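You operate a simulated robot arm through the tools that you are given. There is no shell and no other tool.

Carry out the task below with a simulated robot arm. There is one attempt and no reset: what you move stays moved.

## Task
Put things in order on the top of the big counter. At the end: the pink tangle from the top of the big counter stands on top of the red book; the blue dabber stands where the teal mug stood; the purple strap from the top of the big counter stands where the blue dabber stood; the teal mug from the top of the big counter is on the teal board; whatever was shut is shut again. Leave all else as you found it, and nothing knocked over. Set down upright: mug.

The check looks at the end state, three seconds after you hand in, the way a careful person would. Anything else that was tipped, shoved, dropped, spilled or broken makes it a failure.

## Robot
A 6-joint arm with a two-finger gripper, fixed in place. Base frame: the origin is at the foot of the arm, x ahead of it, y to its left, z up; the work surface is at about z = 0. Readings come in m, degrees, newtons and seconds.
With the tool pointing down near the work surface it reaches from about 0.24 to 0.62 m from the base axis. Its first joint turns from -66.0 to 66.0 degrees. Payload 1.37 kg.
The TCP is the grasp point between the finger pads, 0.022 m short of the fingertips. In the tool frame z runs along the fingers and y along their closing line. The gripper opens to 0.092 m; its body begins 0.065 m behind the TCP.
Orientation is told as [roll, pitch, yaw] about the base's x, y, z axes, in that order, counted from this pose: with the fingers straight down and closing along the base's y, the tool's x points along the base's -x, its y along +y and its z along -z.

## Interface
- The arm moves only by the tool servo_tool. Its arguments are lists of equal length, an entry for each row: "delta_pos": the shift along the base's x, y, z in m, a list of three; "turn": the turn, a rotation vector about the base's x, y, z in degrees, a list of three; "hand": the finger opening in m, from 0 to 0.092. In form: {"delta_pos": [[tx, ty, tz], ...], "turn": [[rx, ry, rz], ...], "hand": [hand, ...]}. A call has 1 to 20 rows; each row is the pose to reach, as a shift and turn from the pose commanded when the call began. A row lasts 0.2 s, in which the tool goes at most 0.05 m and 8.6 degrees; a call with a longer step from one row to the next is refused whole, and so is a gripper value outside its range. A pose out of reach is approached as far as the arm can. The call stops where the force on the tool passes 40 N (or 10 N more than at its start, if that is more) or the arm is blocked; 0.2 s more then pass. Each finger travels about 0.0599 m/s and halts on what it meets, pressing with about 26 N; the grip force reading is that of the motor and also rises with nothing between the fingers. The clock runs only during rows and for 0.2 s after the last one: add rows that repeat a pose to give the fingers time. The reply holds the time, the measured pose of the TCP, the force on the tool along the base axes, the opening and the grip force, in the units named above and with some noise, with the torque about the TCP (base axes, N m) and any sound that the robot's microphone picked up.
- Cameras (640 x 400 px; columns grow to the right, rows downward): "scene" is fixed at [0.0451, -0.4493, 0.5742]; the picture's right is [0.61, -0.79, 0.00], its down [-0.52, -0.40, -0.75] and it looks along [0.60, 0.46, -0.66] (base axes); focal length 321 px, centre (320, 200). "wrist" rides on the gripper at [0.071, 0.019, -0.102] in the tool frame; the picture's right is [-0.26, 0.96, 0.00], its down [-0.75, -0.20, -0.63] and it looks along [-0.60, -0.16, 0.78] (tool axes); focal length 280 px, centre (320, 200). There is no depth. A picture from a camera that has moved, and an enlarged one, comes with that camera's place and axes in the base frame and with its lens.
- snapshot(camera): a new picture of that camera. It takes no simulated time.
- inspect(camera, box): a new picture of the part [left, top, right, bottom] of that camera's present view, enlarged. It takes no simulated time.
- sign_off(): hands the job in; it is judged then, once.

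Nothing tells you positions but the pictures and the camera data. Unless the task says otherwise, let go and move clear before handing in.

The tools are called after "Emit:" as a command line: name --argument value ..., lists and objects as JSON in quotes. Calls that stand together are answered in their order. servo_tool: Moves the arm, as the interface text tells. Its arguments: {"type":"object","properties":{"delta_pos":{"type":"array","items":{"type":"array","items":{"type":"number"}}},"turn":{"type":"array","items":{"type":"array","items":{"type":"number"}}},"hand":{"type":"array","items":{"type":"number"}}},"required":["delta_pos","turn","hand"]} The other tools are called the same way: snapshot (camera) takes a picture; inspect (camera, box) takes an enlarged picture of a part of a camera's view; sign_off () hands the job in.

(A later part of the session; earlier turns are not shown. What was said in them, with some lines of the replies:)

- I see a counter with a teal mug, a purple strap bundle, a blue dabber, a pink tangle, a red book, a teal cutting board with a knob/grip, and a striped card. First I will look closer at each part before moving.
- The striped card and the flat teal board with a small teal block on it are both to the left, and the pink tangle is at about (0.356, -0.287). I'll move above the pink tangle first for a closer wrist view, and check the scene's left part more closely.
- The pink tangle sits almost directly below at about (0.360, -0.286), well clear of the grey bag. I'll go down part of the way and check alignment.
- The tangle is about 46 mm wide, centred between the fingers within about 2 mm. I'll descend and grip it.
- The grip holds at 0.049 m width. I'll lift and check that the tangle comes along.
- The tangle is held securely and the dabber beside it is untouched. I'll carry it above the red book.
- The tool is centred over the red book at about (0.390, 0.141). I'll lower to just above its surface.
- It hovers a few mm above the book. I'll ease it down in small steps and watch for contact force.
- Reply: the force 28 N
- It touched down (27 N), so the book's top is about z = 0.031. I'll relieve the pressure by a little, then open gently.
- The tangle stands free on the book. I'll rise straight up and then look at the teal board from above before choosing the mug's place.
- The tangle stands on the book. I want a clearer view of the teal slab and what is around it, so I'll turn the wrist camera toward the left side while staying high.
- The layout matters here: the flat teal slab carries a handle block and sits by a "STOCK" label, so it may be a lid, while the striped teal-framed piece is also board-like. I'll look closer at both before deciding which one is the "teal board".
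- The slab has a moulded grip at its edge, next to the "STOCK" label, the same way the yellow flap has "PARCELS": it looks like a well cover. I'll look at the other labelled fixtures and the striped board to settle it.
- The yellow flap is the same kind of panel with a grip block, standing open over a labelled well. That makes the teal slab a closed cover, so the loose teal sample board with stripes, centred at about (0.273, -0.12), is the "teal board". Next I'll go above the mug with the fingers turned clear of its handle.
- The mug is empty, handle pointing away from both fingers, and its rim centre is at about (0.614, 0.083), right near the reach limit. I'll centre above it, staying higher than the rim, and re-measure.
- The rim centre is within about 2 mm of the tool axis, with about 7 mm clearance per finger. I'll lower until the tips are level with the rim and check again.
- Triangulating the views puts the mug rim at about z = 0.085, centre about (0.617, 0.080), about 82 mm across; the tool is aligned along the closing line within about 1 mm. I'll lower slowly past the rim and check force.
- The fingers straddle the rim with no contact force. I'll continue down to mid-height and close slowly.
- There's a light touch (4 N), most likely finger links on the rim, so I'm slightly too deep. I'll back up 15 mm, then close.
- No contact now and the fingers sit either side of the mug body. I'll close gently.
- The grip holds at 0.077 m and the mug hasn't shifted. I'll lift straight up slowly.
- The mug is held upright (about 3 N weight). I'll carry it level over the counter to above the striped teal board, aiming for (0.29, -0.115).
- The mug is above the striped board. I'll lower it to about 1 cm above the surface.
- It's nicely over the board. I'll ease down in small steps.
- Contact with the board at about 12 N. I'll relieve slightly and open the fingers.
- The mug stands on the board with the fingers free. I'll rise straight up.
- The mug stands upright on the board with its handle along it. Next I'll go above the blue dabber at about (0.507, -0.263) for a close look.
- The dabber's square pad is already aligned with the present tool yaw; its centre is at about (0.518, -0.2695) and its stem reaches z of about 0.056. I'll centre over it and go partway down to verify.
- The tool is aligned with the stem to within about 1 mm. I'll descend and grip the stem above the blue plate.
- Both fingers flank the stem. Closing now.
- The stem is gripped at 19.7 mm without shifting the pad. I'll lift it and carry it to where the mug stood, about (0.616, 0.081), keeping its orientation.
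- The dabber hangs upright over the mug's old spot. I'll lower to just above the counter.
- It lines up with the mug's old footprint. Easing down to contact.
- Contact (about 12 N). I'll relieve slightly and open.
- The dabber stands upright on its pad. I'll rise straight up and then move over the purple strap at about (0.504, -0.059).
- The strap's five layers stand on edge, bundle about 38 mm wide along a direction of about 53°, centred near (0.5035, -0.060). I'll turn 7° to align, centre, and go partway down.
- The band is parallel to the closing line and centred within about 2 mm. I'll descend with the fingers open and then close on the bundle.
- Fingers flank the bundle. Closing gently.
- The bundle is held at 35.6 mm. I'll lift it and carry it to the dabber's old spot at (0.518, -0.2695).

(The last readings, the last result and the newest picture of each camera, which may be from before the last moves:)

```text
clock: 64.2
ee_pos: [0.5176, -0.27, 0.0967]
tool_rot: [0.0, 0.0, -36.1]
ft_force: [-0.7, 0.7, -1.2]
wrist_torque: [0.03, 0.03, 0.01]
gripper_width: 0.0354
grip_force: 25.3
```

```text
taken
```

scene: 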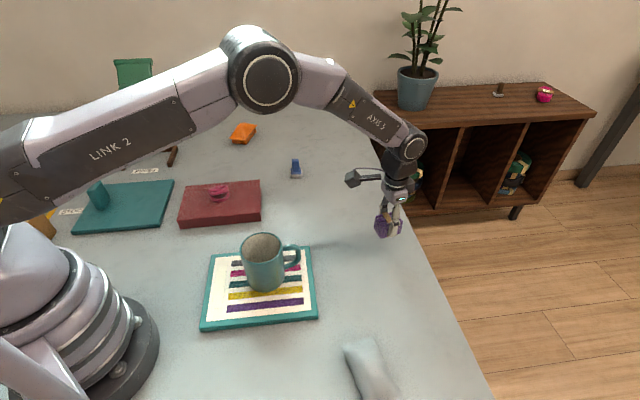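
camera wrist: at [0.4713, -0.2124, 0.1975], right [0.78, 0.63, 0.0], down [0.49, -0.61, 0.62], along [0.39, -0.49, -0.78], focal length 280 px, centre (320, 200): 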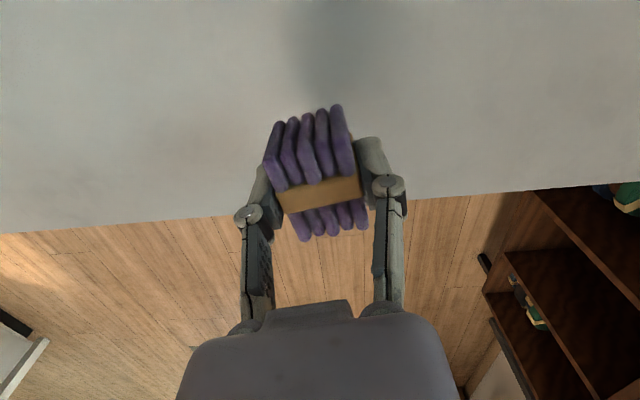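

The strap hangs level over the dabber's old spot. I'll lower to just above the counter.

Emit:
servo_tool --delta_pos '[[0, 0, -0.02], [0, 0, -0.04], [0, 0, -0.054], [0, 0, -0.058], [0, 0, -0.058]]' --turn '[[0, 0, 0], [0, 0, 0], [0, 0, 0], [0, 0, 0], [0, 0, 0]]' --hand '[0.03, 0.03, 0.03, 0.03, 0.03]'

Emit:
inspect --camera "scene" --box '[330, 190, 450, 280]'

```text
clock: 65.4
ee_pos: [0.5176, -0.2674, 0.0387]
tool_rot: [0.1, 0.0, -36.0]
ft_force: [-0.5, -0.1, -0.4]
wrist_torque: [-0.02, 0.02, -0.01]
gripper_width: 0.0351
grip_force: 26.4
```

```text
4.44 times, centred on (390, 235) of scene
camera zoom: at [0.0451, -0.4493, 0.5742], right [0.61, -0.79, 0.0], down [-0.52, -0.4, -0.75], along [0.6, 0.46, -0.66], focal length 1428 px, centre (9, 44)
```

zoom: 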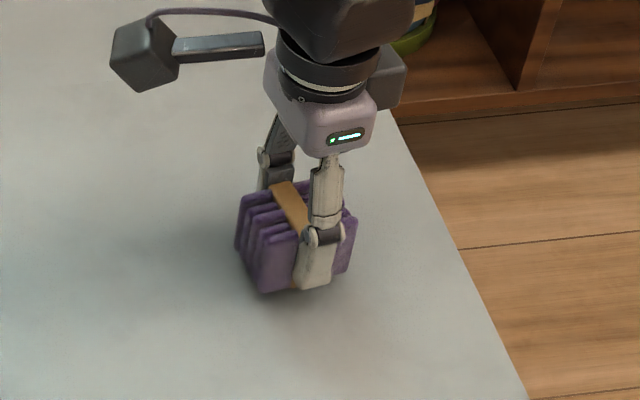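

Emit:
servo_tool --delta_pos '[[0, 0, -0.0015], [0, 0, -0.003], [0, 0, -0.0045], [0, 0, -0.0045]]' --turn '[[0, 0, 0], [0, 0, 0], [0, 0, 0], [0, 0, 0]]' --hand '[0.03, 0.03, 0.03, 0.03]'

```text
clock: 66.4
ee_pos: [0.5187, -0.2695, 0.0352]
tool_rot: [-0.1, 0.0, -36.0]
ft_force: [0.6, -0.4, 0.1]
wrist_torque: [0.02, 0.02, 0.01]
gripper_width: 0.0351
grip_force: 26.0
```

Emit:
servo_tool --delta_pos '[[0, 0, -0.0008], [0, 0, -0.0016], [0, 0, -0.0016]]' --turn '[[0, 0, 0], [0, 0, 0], [0, 0, 0]]' --hand '[0.03, 0.03, 0.03]'

```text
clock: 67.2
ee_pos: [0.5167, -0.2694, 0.0333]
tool_rot: [0.0, 0.0, -36.0]
ft_force: [-0.1, 1.2, -0.5]
wrist_torque: [-0.04, -0.01, 0.0]
gripper_width: 0.0351
grip_force: 25.8
```

Emit:
servo_tool --delta_pos '[[0, 0, -0.0008], [0, 0, -0.0014], [0, 0, -0.0014]]' --turn '[[0, 0, 0], [0, 0, 0], [0, 0, 0]]' --hand '[0.03, 0.03, 0.03]'

```text
clock: 68.0
ee_pos: [0.5178, -0.2688, 0.0314]
tool_rot: [0.1, 0.0, -36.1]
ft_force: [-0.7, 0.8, 3.1]
wrist_torque: [0.04, 0.05, 0.04]
gripper_width: 0.0352
grip_force: 26.6
```

Light contact (3 N): it rests on the counter. I'll open the fingers.

Emit:
servo_tool --delta_pos '[[0, 0, 0], [0, 0, 0], [0, 0, 0.0], [0, 0, 0.0], [0, 0, 0.0], [0, 0, 0.0]]' --turn '[[0, 0, 0], [0, 0, 0], [0, 0, 0], [0, 0, 0], [0, 0, 0], [0, 0, 0]]' --hand '[0.034, 0.038, 0.045, 0.055, 0.065, 0.065]'

Emit:
snapshot --camera "wrist"

Emit:
inspect --camera "scene" --box '[330, 190, 450, 280]'

```text
clock: 69.4
ee_pos: [0.5168, -0.2695, 0.0319]
tool_rot: [0.1, 0.0, -36.0]
ft_force: [-0.1, -0.3, 0.8]
wrist_torque: [-0.03, -0.04, 0.02]
gripper_width: 0.0653
grip_force: 0.0
```

```text
taken
camera wrist: at [0.471, -0.2122, 0.1329], right [0.78, 0.63, 0.0], down [0.49, -0.61, 0.63], along [0.39, -0.49, -0.78], focal length 280 px, centre (320, 200)
```

wrist: 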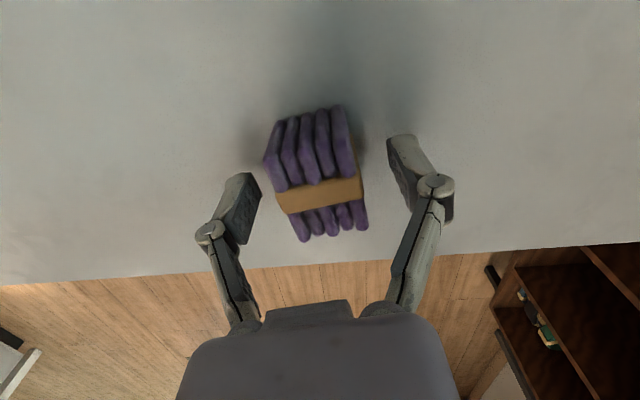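

```text
4.44 times, centred on (390, 235) of scene
camera zoom: at [0.0451, -0.4493, 0.5742], right [0.61, -0.79, 0.0], down [-0.52, -0.4, -0.75], along [0.6, 0.46, -0.66], focal length 1428 px, centre (9, 44)
```

zoom: 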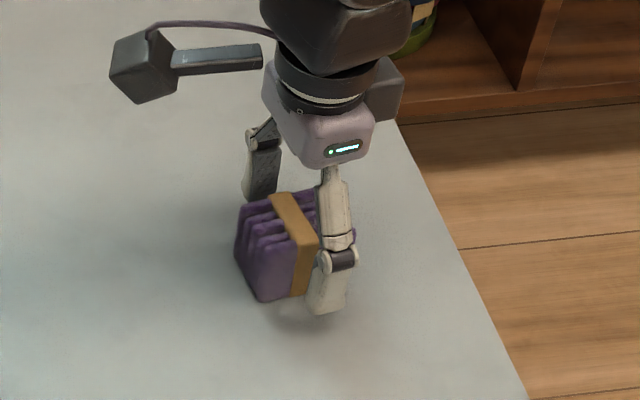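

The strap stands free at the dabber's old spot. I'll rise straight up and retreat to a clear pose, then check the whole scene.

Emit:
servo_tool --delta_pos '[[0, 0, 0.01], [0, 0, 0.03], [0, 0, 0.065], [0, 0, 0.11], [0, 0, 0.155], [0, 0, 0.2], [-0.01, 0.04, 0.24], [-0.025, 0.085, 0.25], [-0.04, 0.13, 0.25], [-0.055, 0.175, 0.25], [-0.07, 0.22, 0.25], [-0.085, 0.26, 0.25], [-0.095, 0.3, 0.25], [-0.095, 0.3, 0.25]]' --turn '[[0, 0, 0], [0, 0, 0], [0, 0, 0], [0, 0, 0], [0, 0, 0], [0, 0, 0], [0, 0, 6], [0, 0, 12], [0, 0, 18], [0, 0, 24], [0, 0, 30], [0, 0, 36], [0, 0, 36], [0, 0, 36]]' --hand '[0.07, 0.07, 0.07, 0.07, 0.07, 0.07, 0.08, 0.09, 0.09, 0.09, 0.09, 0.09, 0.09, 0.09]'

Emit:
snapshot --camera "scene"

Emit:
snapshot --camera "wrist"

Emit:
inspect --camera "scene" --box '[180, 140, 420, 290]'

```text
refused: row 7 steps farther than a row can; nothing moved
```

```text
taken
```

scene: 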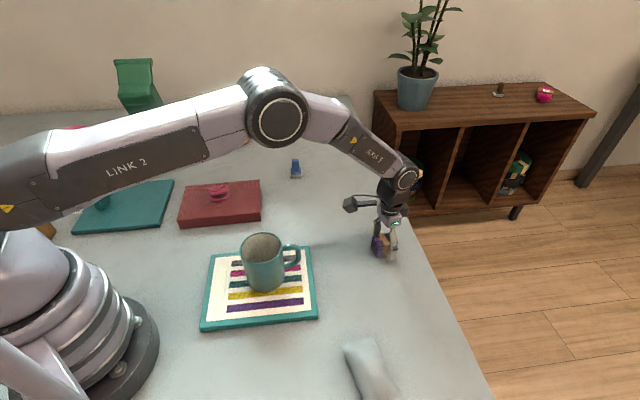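

```text
taken
camera wrist: at [0.471, -0.2122, 0.1329], right [0.78, 0.63, 0.0], down [0.49, -0.61, 0.63], along [0.39, -0.49, -0.78], focal length 280 px, centre (320, 200)
```

wrist: 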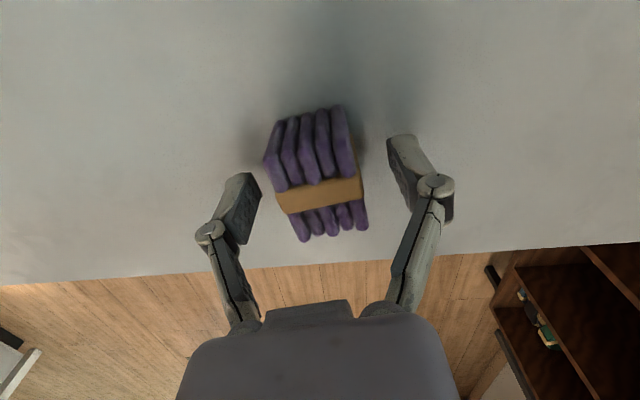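

```text
2.67 times, centred on (300, 215) of scene
camera zoom: at [0.0451, -0.4493, 0.5742], right [0.61, -0.79, 0.0], down [-0.52, -0.4, -0.75], along [0.6, 0.46, -0.66], focal length 857 px, centre (373, 160)
```

zoom: 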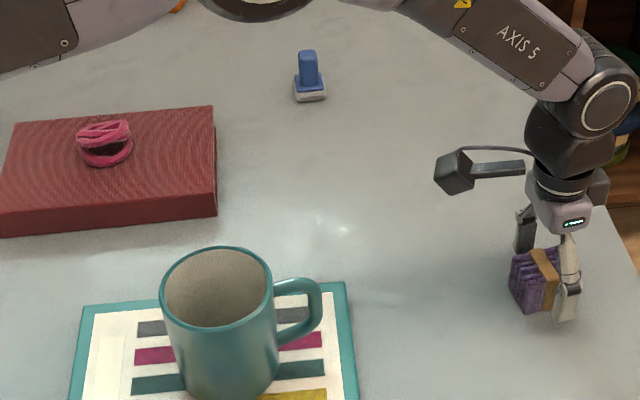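

The move was refused because one step was too long; nothing moved and everything stands as placed. I'll repeat it with shorter steps.

Emit:
servo_tool --delta_pos '[[0, 0, 0.01], [0, 0, 0.03], [0, 0, 0.065], [0, 0, 0.105], [0, 0, 0.145], [0, 0, 0.185], [0, 0, 0.22], [-0.005, 0.02, 0.245], [-0.015, 0.055, 0.25], [-0.03, 0.095, 0.25], [-0.045, 0.135, 0.25], [-0.06, 0.175, 0.25], [-0.075, 0.215, 0.25], [-0.085, 0.255, 0.25], [-0.095, 0.295, 0.25], [-0.095, 0.31, 0.25], [-0.095, 0.31, 0.25]]' --turn '[[0, 0, 0], [0, 0, 0], [0, 0, 0], [0, 0, 0], [0, 0, 0], [0, 0, 0], [0, 0, 0], [0, 0, 0], [0, 0, 5], [0, 0, 10], [0, 0, 15], [0, 0, 20], [0, 0, 25], [0, 0, 30], [0, 0, 33], [0, 0, 36], [0, 0, 36]]' --hand '[0.07, 0.07, 0.07, 0.07, 0.07, 0.07, 0.07, 0.08, 0.09, 0.09, 0.09, 0.09, 0.09, 0.09, 0.09, 0.09, 0.09]'

Emit:
snapshot --camera "scene"

Emit:
snapshot --camera "wrist"

Emit:
inspect --camera "scene" --box '[180, 140, 420, 290]'

```text
clock: 73.0
ee_pos: [0.4222, 0.0408, 0.2809]
tool_rot: [0.0, 0.0, 0.0]
ft_force: [0.6, -0.1, -0.5]
wrist_torque: [0.01, 0.0, 0.02]
gripper_width: 0.09
grip_force: 0.0
```

```text
taken
```

scene: 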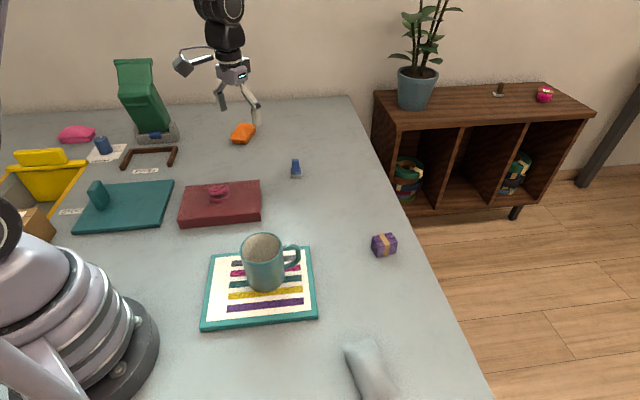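

```text
taken
camera wrist: at [0.351, 0.0605, 0.3824], right [0.26, 0.97, 0.0], down [0.75, -0.2, 0.62], along [0.6, -0.16, -0.78], focal length 280 px, centre (320, 200)
```

wrist: 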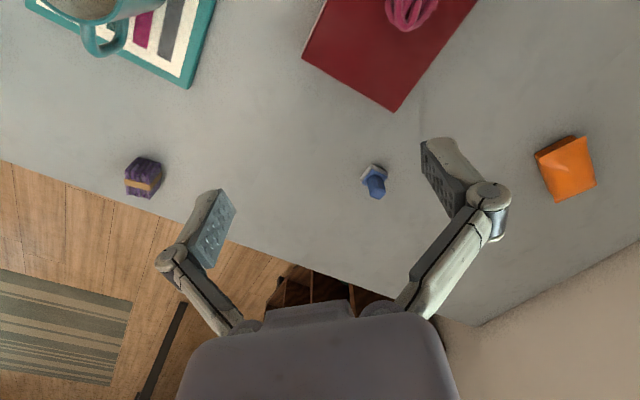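

```text
2.67 times, centred on (300, 215) of scene
camera zoom: at [0.0451, -0.4493, 0.5742], right [0.61, -0.79, 0.0], down [-0.52, -0.4, -0.75], along [0.6, 0.46, -0.66], focal length 857 px, centre (373, 160)
```

zoom: 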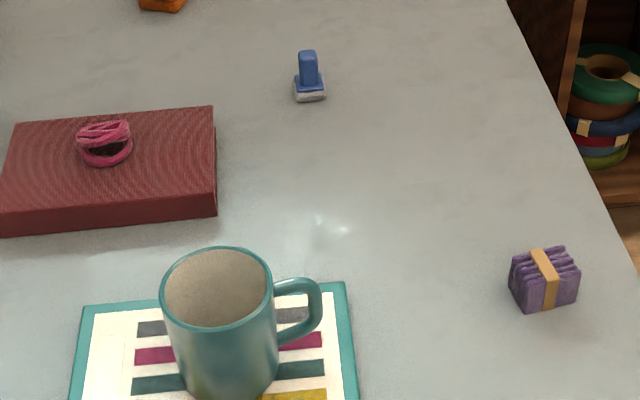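

All four items stand as intended and nothing else has moved. Before handing in, I'll double-check which piece is really the "teal board" by looking more closely at the slab with the grip and at the striped board.

Emit:
inspect --camera "scene" --box '[60, 160, 330, 340]'

Emit:
inspect --camera "scene" --box '[60, 170, 140, 235]'

Emit:
inspect --camera "scene" --box '[0, 120, 110, 210]'

Emit:
servo_tool --delta_pos '[[-0.02, 0.03, 0], [-0.04, 0.06, 0], [-0.06, 0.09, 0], [-0.08, 0.12, 0], [-0.1, 0.15, 0], [-0.12, 0.18, 0], [-0.14, 0.21, 0], [-0.155, 0.245, 0], [-0.165, 0.28, 0], [-0.175, 0.31, 0], [-0.175, 0.31, 0]]' --turn '[[0, 0, 6], [0, 0, 12], [0, 0, 18], [0, 0, 24], [0, 0, 30], [0, 0, 36], [0, 0, 40], [0, 0, 40], [0, 0, 40], [0, 0, 40], [0, 0, 40]]' --hand '[0.09, 0.09, 0.09, 0.09, 0.09, 0.09, 0.09, 0.09, 0.09, 0.09, 0.09]'

Emit:
snapshot --camera "wrist"

```text
2.22 times, centred on (195, 250) of scene
camera zoom: at [0.0451, -0.4493, 0.5742], right [0.61, -0.79, 0.0], down [-0.52, -0.4, -0.75], along [0.6, 0.46, -0.66], focal length 714 px, centre (598, 89)
```

zoom: 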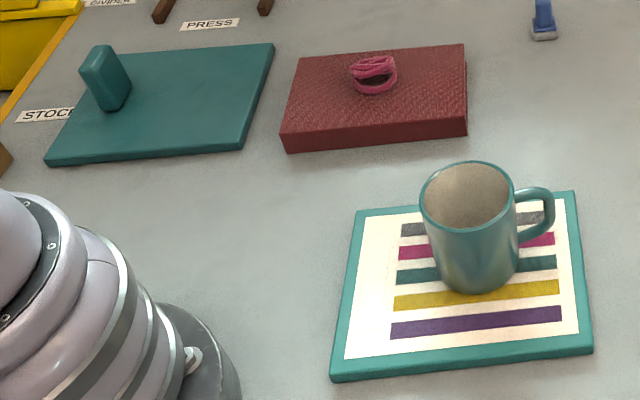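

```text
6.15 times, centred on (100, 202) of scene
camera zoom: at [0.0451, -0.4493, 0.5742], right [0.61, -0.79, 0.0], down [-0.52, -0.4, -0.75], along [0.6, 0.46, -0.66], focal length 1977 px, centre (1674, 185)
```

zoom: 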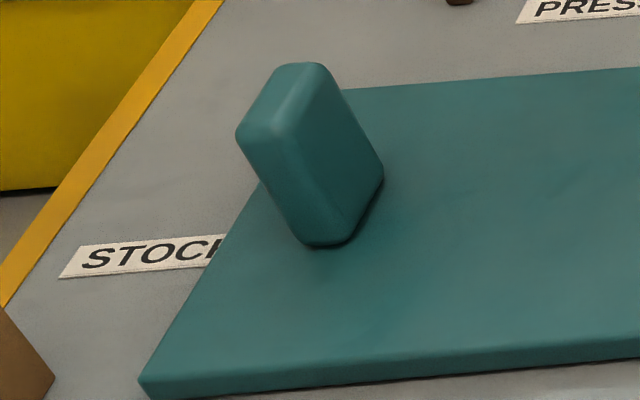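

```text
4.44 times, centred on (55, 165) of scene
camera zoom: at [0.0451, -0.4493, 0.5742], right [0.61, -0.79, 0.0], down [-0.52, -0.4, -0.75], along [0.6, 0.46, -0.66], focal length 1428 px, centre (1498, 356)
```

zoom: 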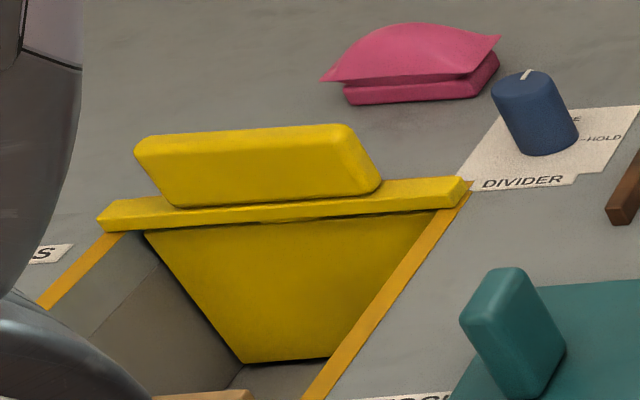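

```text
clock: 75.4
ee_pos: [0.2467, 0.3514, 0.2816]
tool_rot: [0.1, 0.0, 40.0]
ft_force: [0.5, 0.1, 0.1]
wrist_torque: [-0.02, 0.0, 0.05]
gripper_width: 0.0902
grip_force: 0.0
```

```text
taken
camera wrist: at [0.1798, 0.3199, 0.3827], right [-0.42, 0.91, 0.0], down [0.71, 0.33, 0.62], along [0.57, 0.26, -0.78], focal length 280 px, centre (320, 200)
```

wrist: 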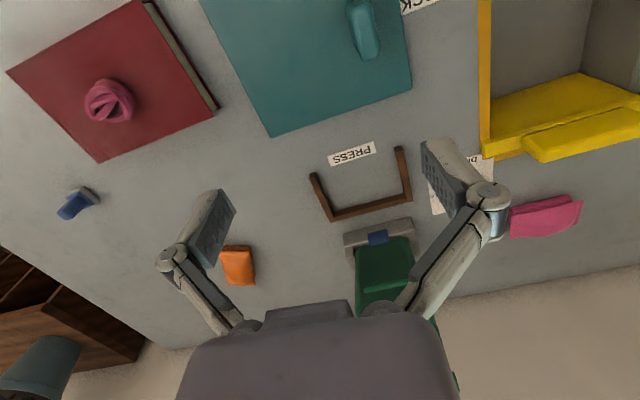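

The slab is a panel with an off-centre grip block, built just like the yellow divider panel and abutting its "STOCK" label, so it's a shut cover I should leave alone. The loose sample board with the teal body remains my reading of "teal board". I'll return to the start pose and take a final look.

Emit:
servo_tool --delta_pos '[[0.01, -0.03, 0], [0.02, -0.065, 0], [0.03, -0.1, 0], [0.05, -0.13, 0], [0.07, -0.16, 0], [0.09, -0.19, 0], [0.11, -0.22, 0], [0.13, -0.25, 0], [0.15, -0.28, 0], [0.175, -0.31, 0], [0.175, -0.31, 0]]' --turn '[[0, 0, -4], [0, 0, -8], [0, 0, -12], [0, 0, -16], [0, 0, -20], [0, 0, -24], [0, 0, -28], [0, 0, -32], [0, 0, -36], [0, 0, -40], [0, 0, -40]]' --hand '[0.09, 0.09, 0.09, 0.09, 0.09, 0.09, 0.09, 0.09, 0.09, 0.09, 0.09]'

Emit:
snapshot --camera "scene"

Emit:
inspect --camera "scene" --box '[170, 140, 430, 340]'

```text
clock: 77.8
ee_pos: [0.422, 0.0413, 0.2811]
tool_rot: [-0.1, -0.1, -0.1]
ft_force: [-0.1, 0.0, -0.2]
wrist_torque: [0.02, -0.05, -0.01]
gripper_width: 0.09
grip_force: 0.1
```

```text
taken
```

scene: 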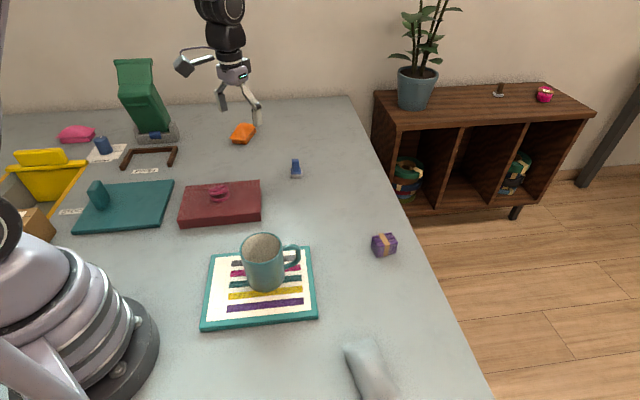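

```text
2.00 times, centred on (300, 240) of scene
camera zoom: at [0.0451, -0.4493, 0.5742], right [0.61, -0.79, 0.0], down [-0.52, -0.4, -0.75], along [0.6, 0.46, -0.66], focal length 643 px, centre (360, 120)
```

zoom: 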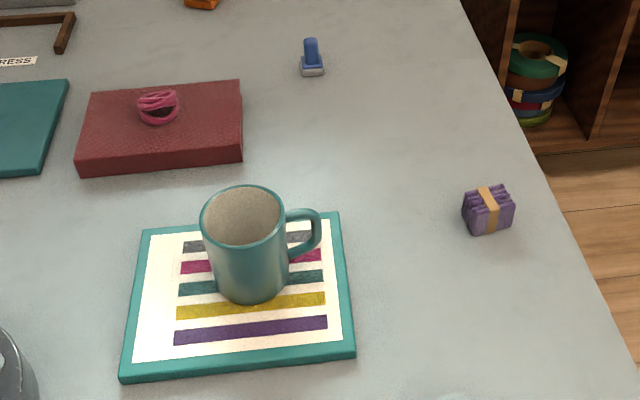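

The pink tangle stands on the red book and the mug is upright on the teal board. The dabber stands at the mug's old spot and the strap at the dabber's old spot. Everything else, including the shut cover, is as I found it and the arm is clear, so I'm handing in.

Emit:
sign_off

```text
The job is handed in.
```

I finished the four moves and handed the job in. One of them rests on a judgement call: which piece is "the teal board".

- **Pink tangle:** it stands on top of the red book.
- **Teal mug:** it stands upright on the striped sample board with the teal frame.
- **Blue dabber:** it stands where the mug stood, within a few millimetres by my estimate.
- **Purple strap:** it stands where the dabber stood, also within a few millimetres.

**The judgement call:** two pieces could be called the teal board. The other is the flat teal slab with a grip block, next to the "STOCK" label. I took the slab to be a shut cover because its grip is off-centre and it is built like the yellow divider panel. I left it alone and put the mug on the striped board. If the slab was meant, the mug is in the wrong place.

I opened nothing, and the last picture shows nothing else moved or knocked over. The gripper is empty and back near its starting position.
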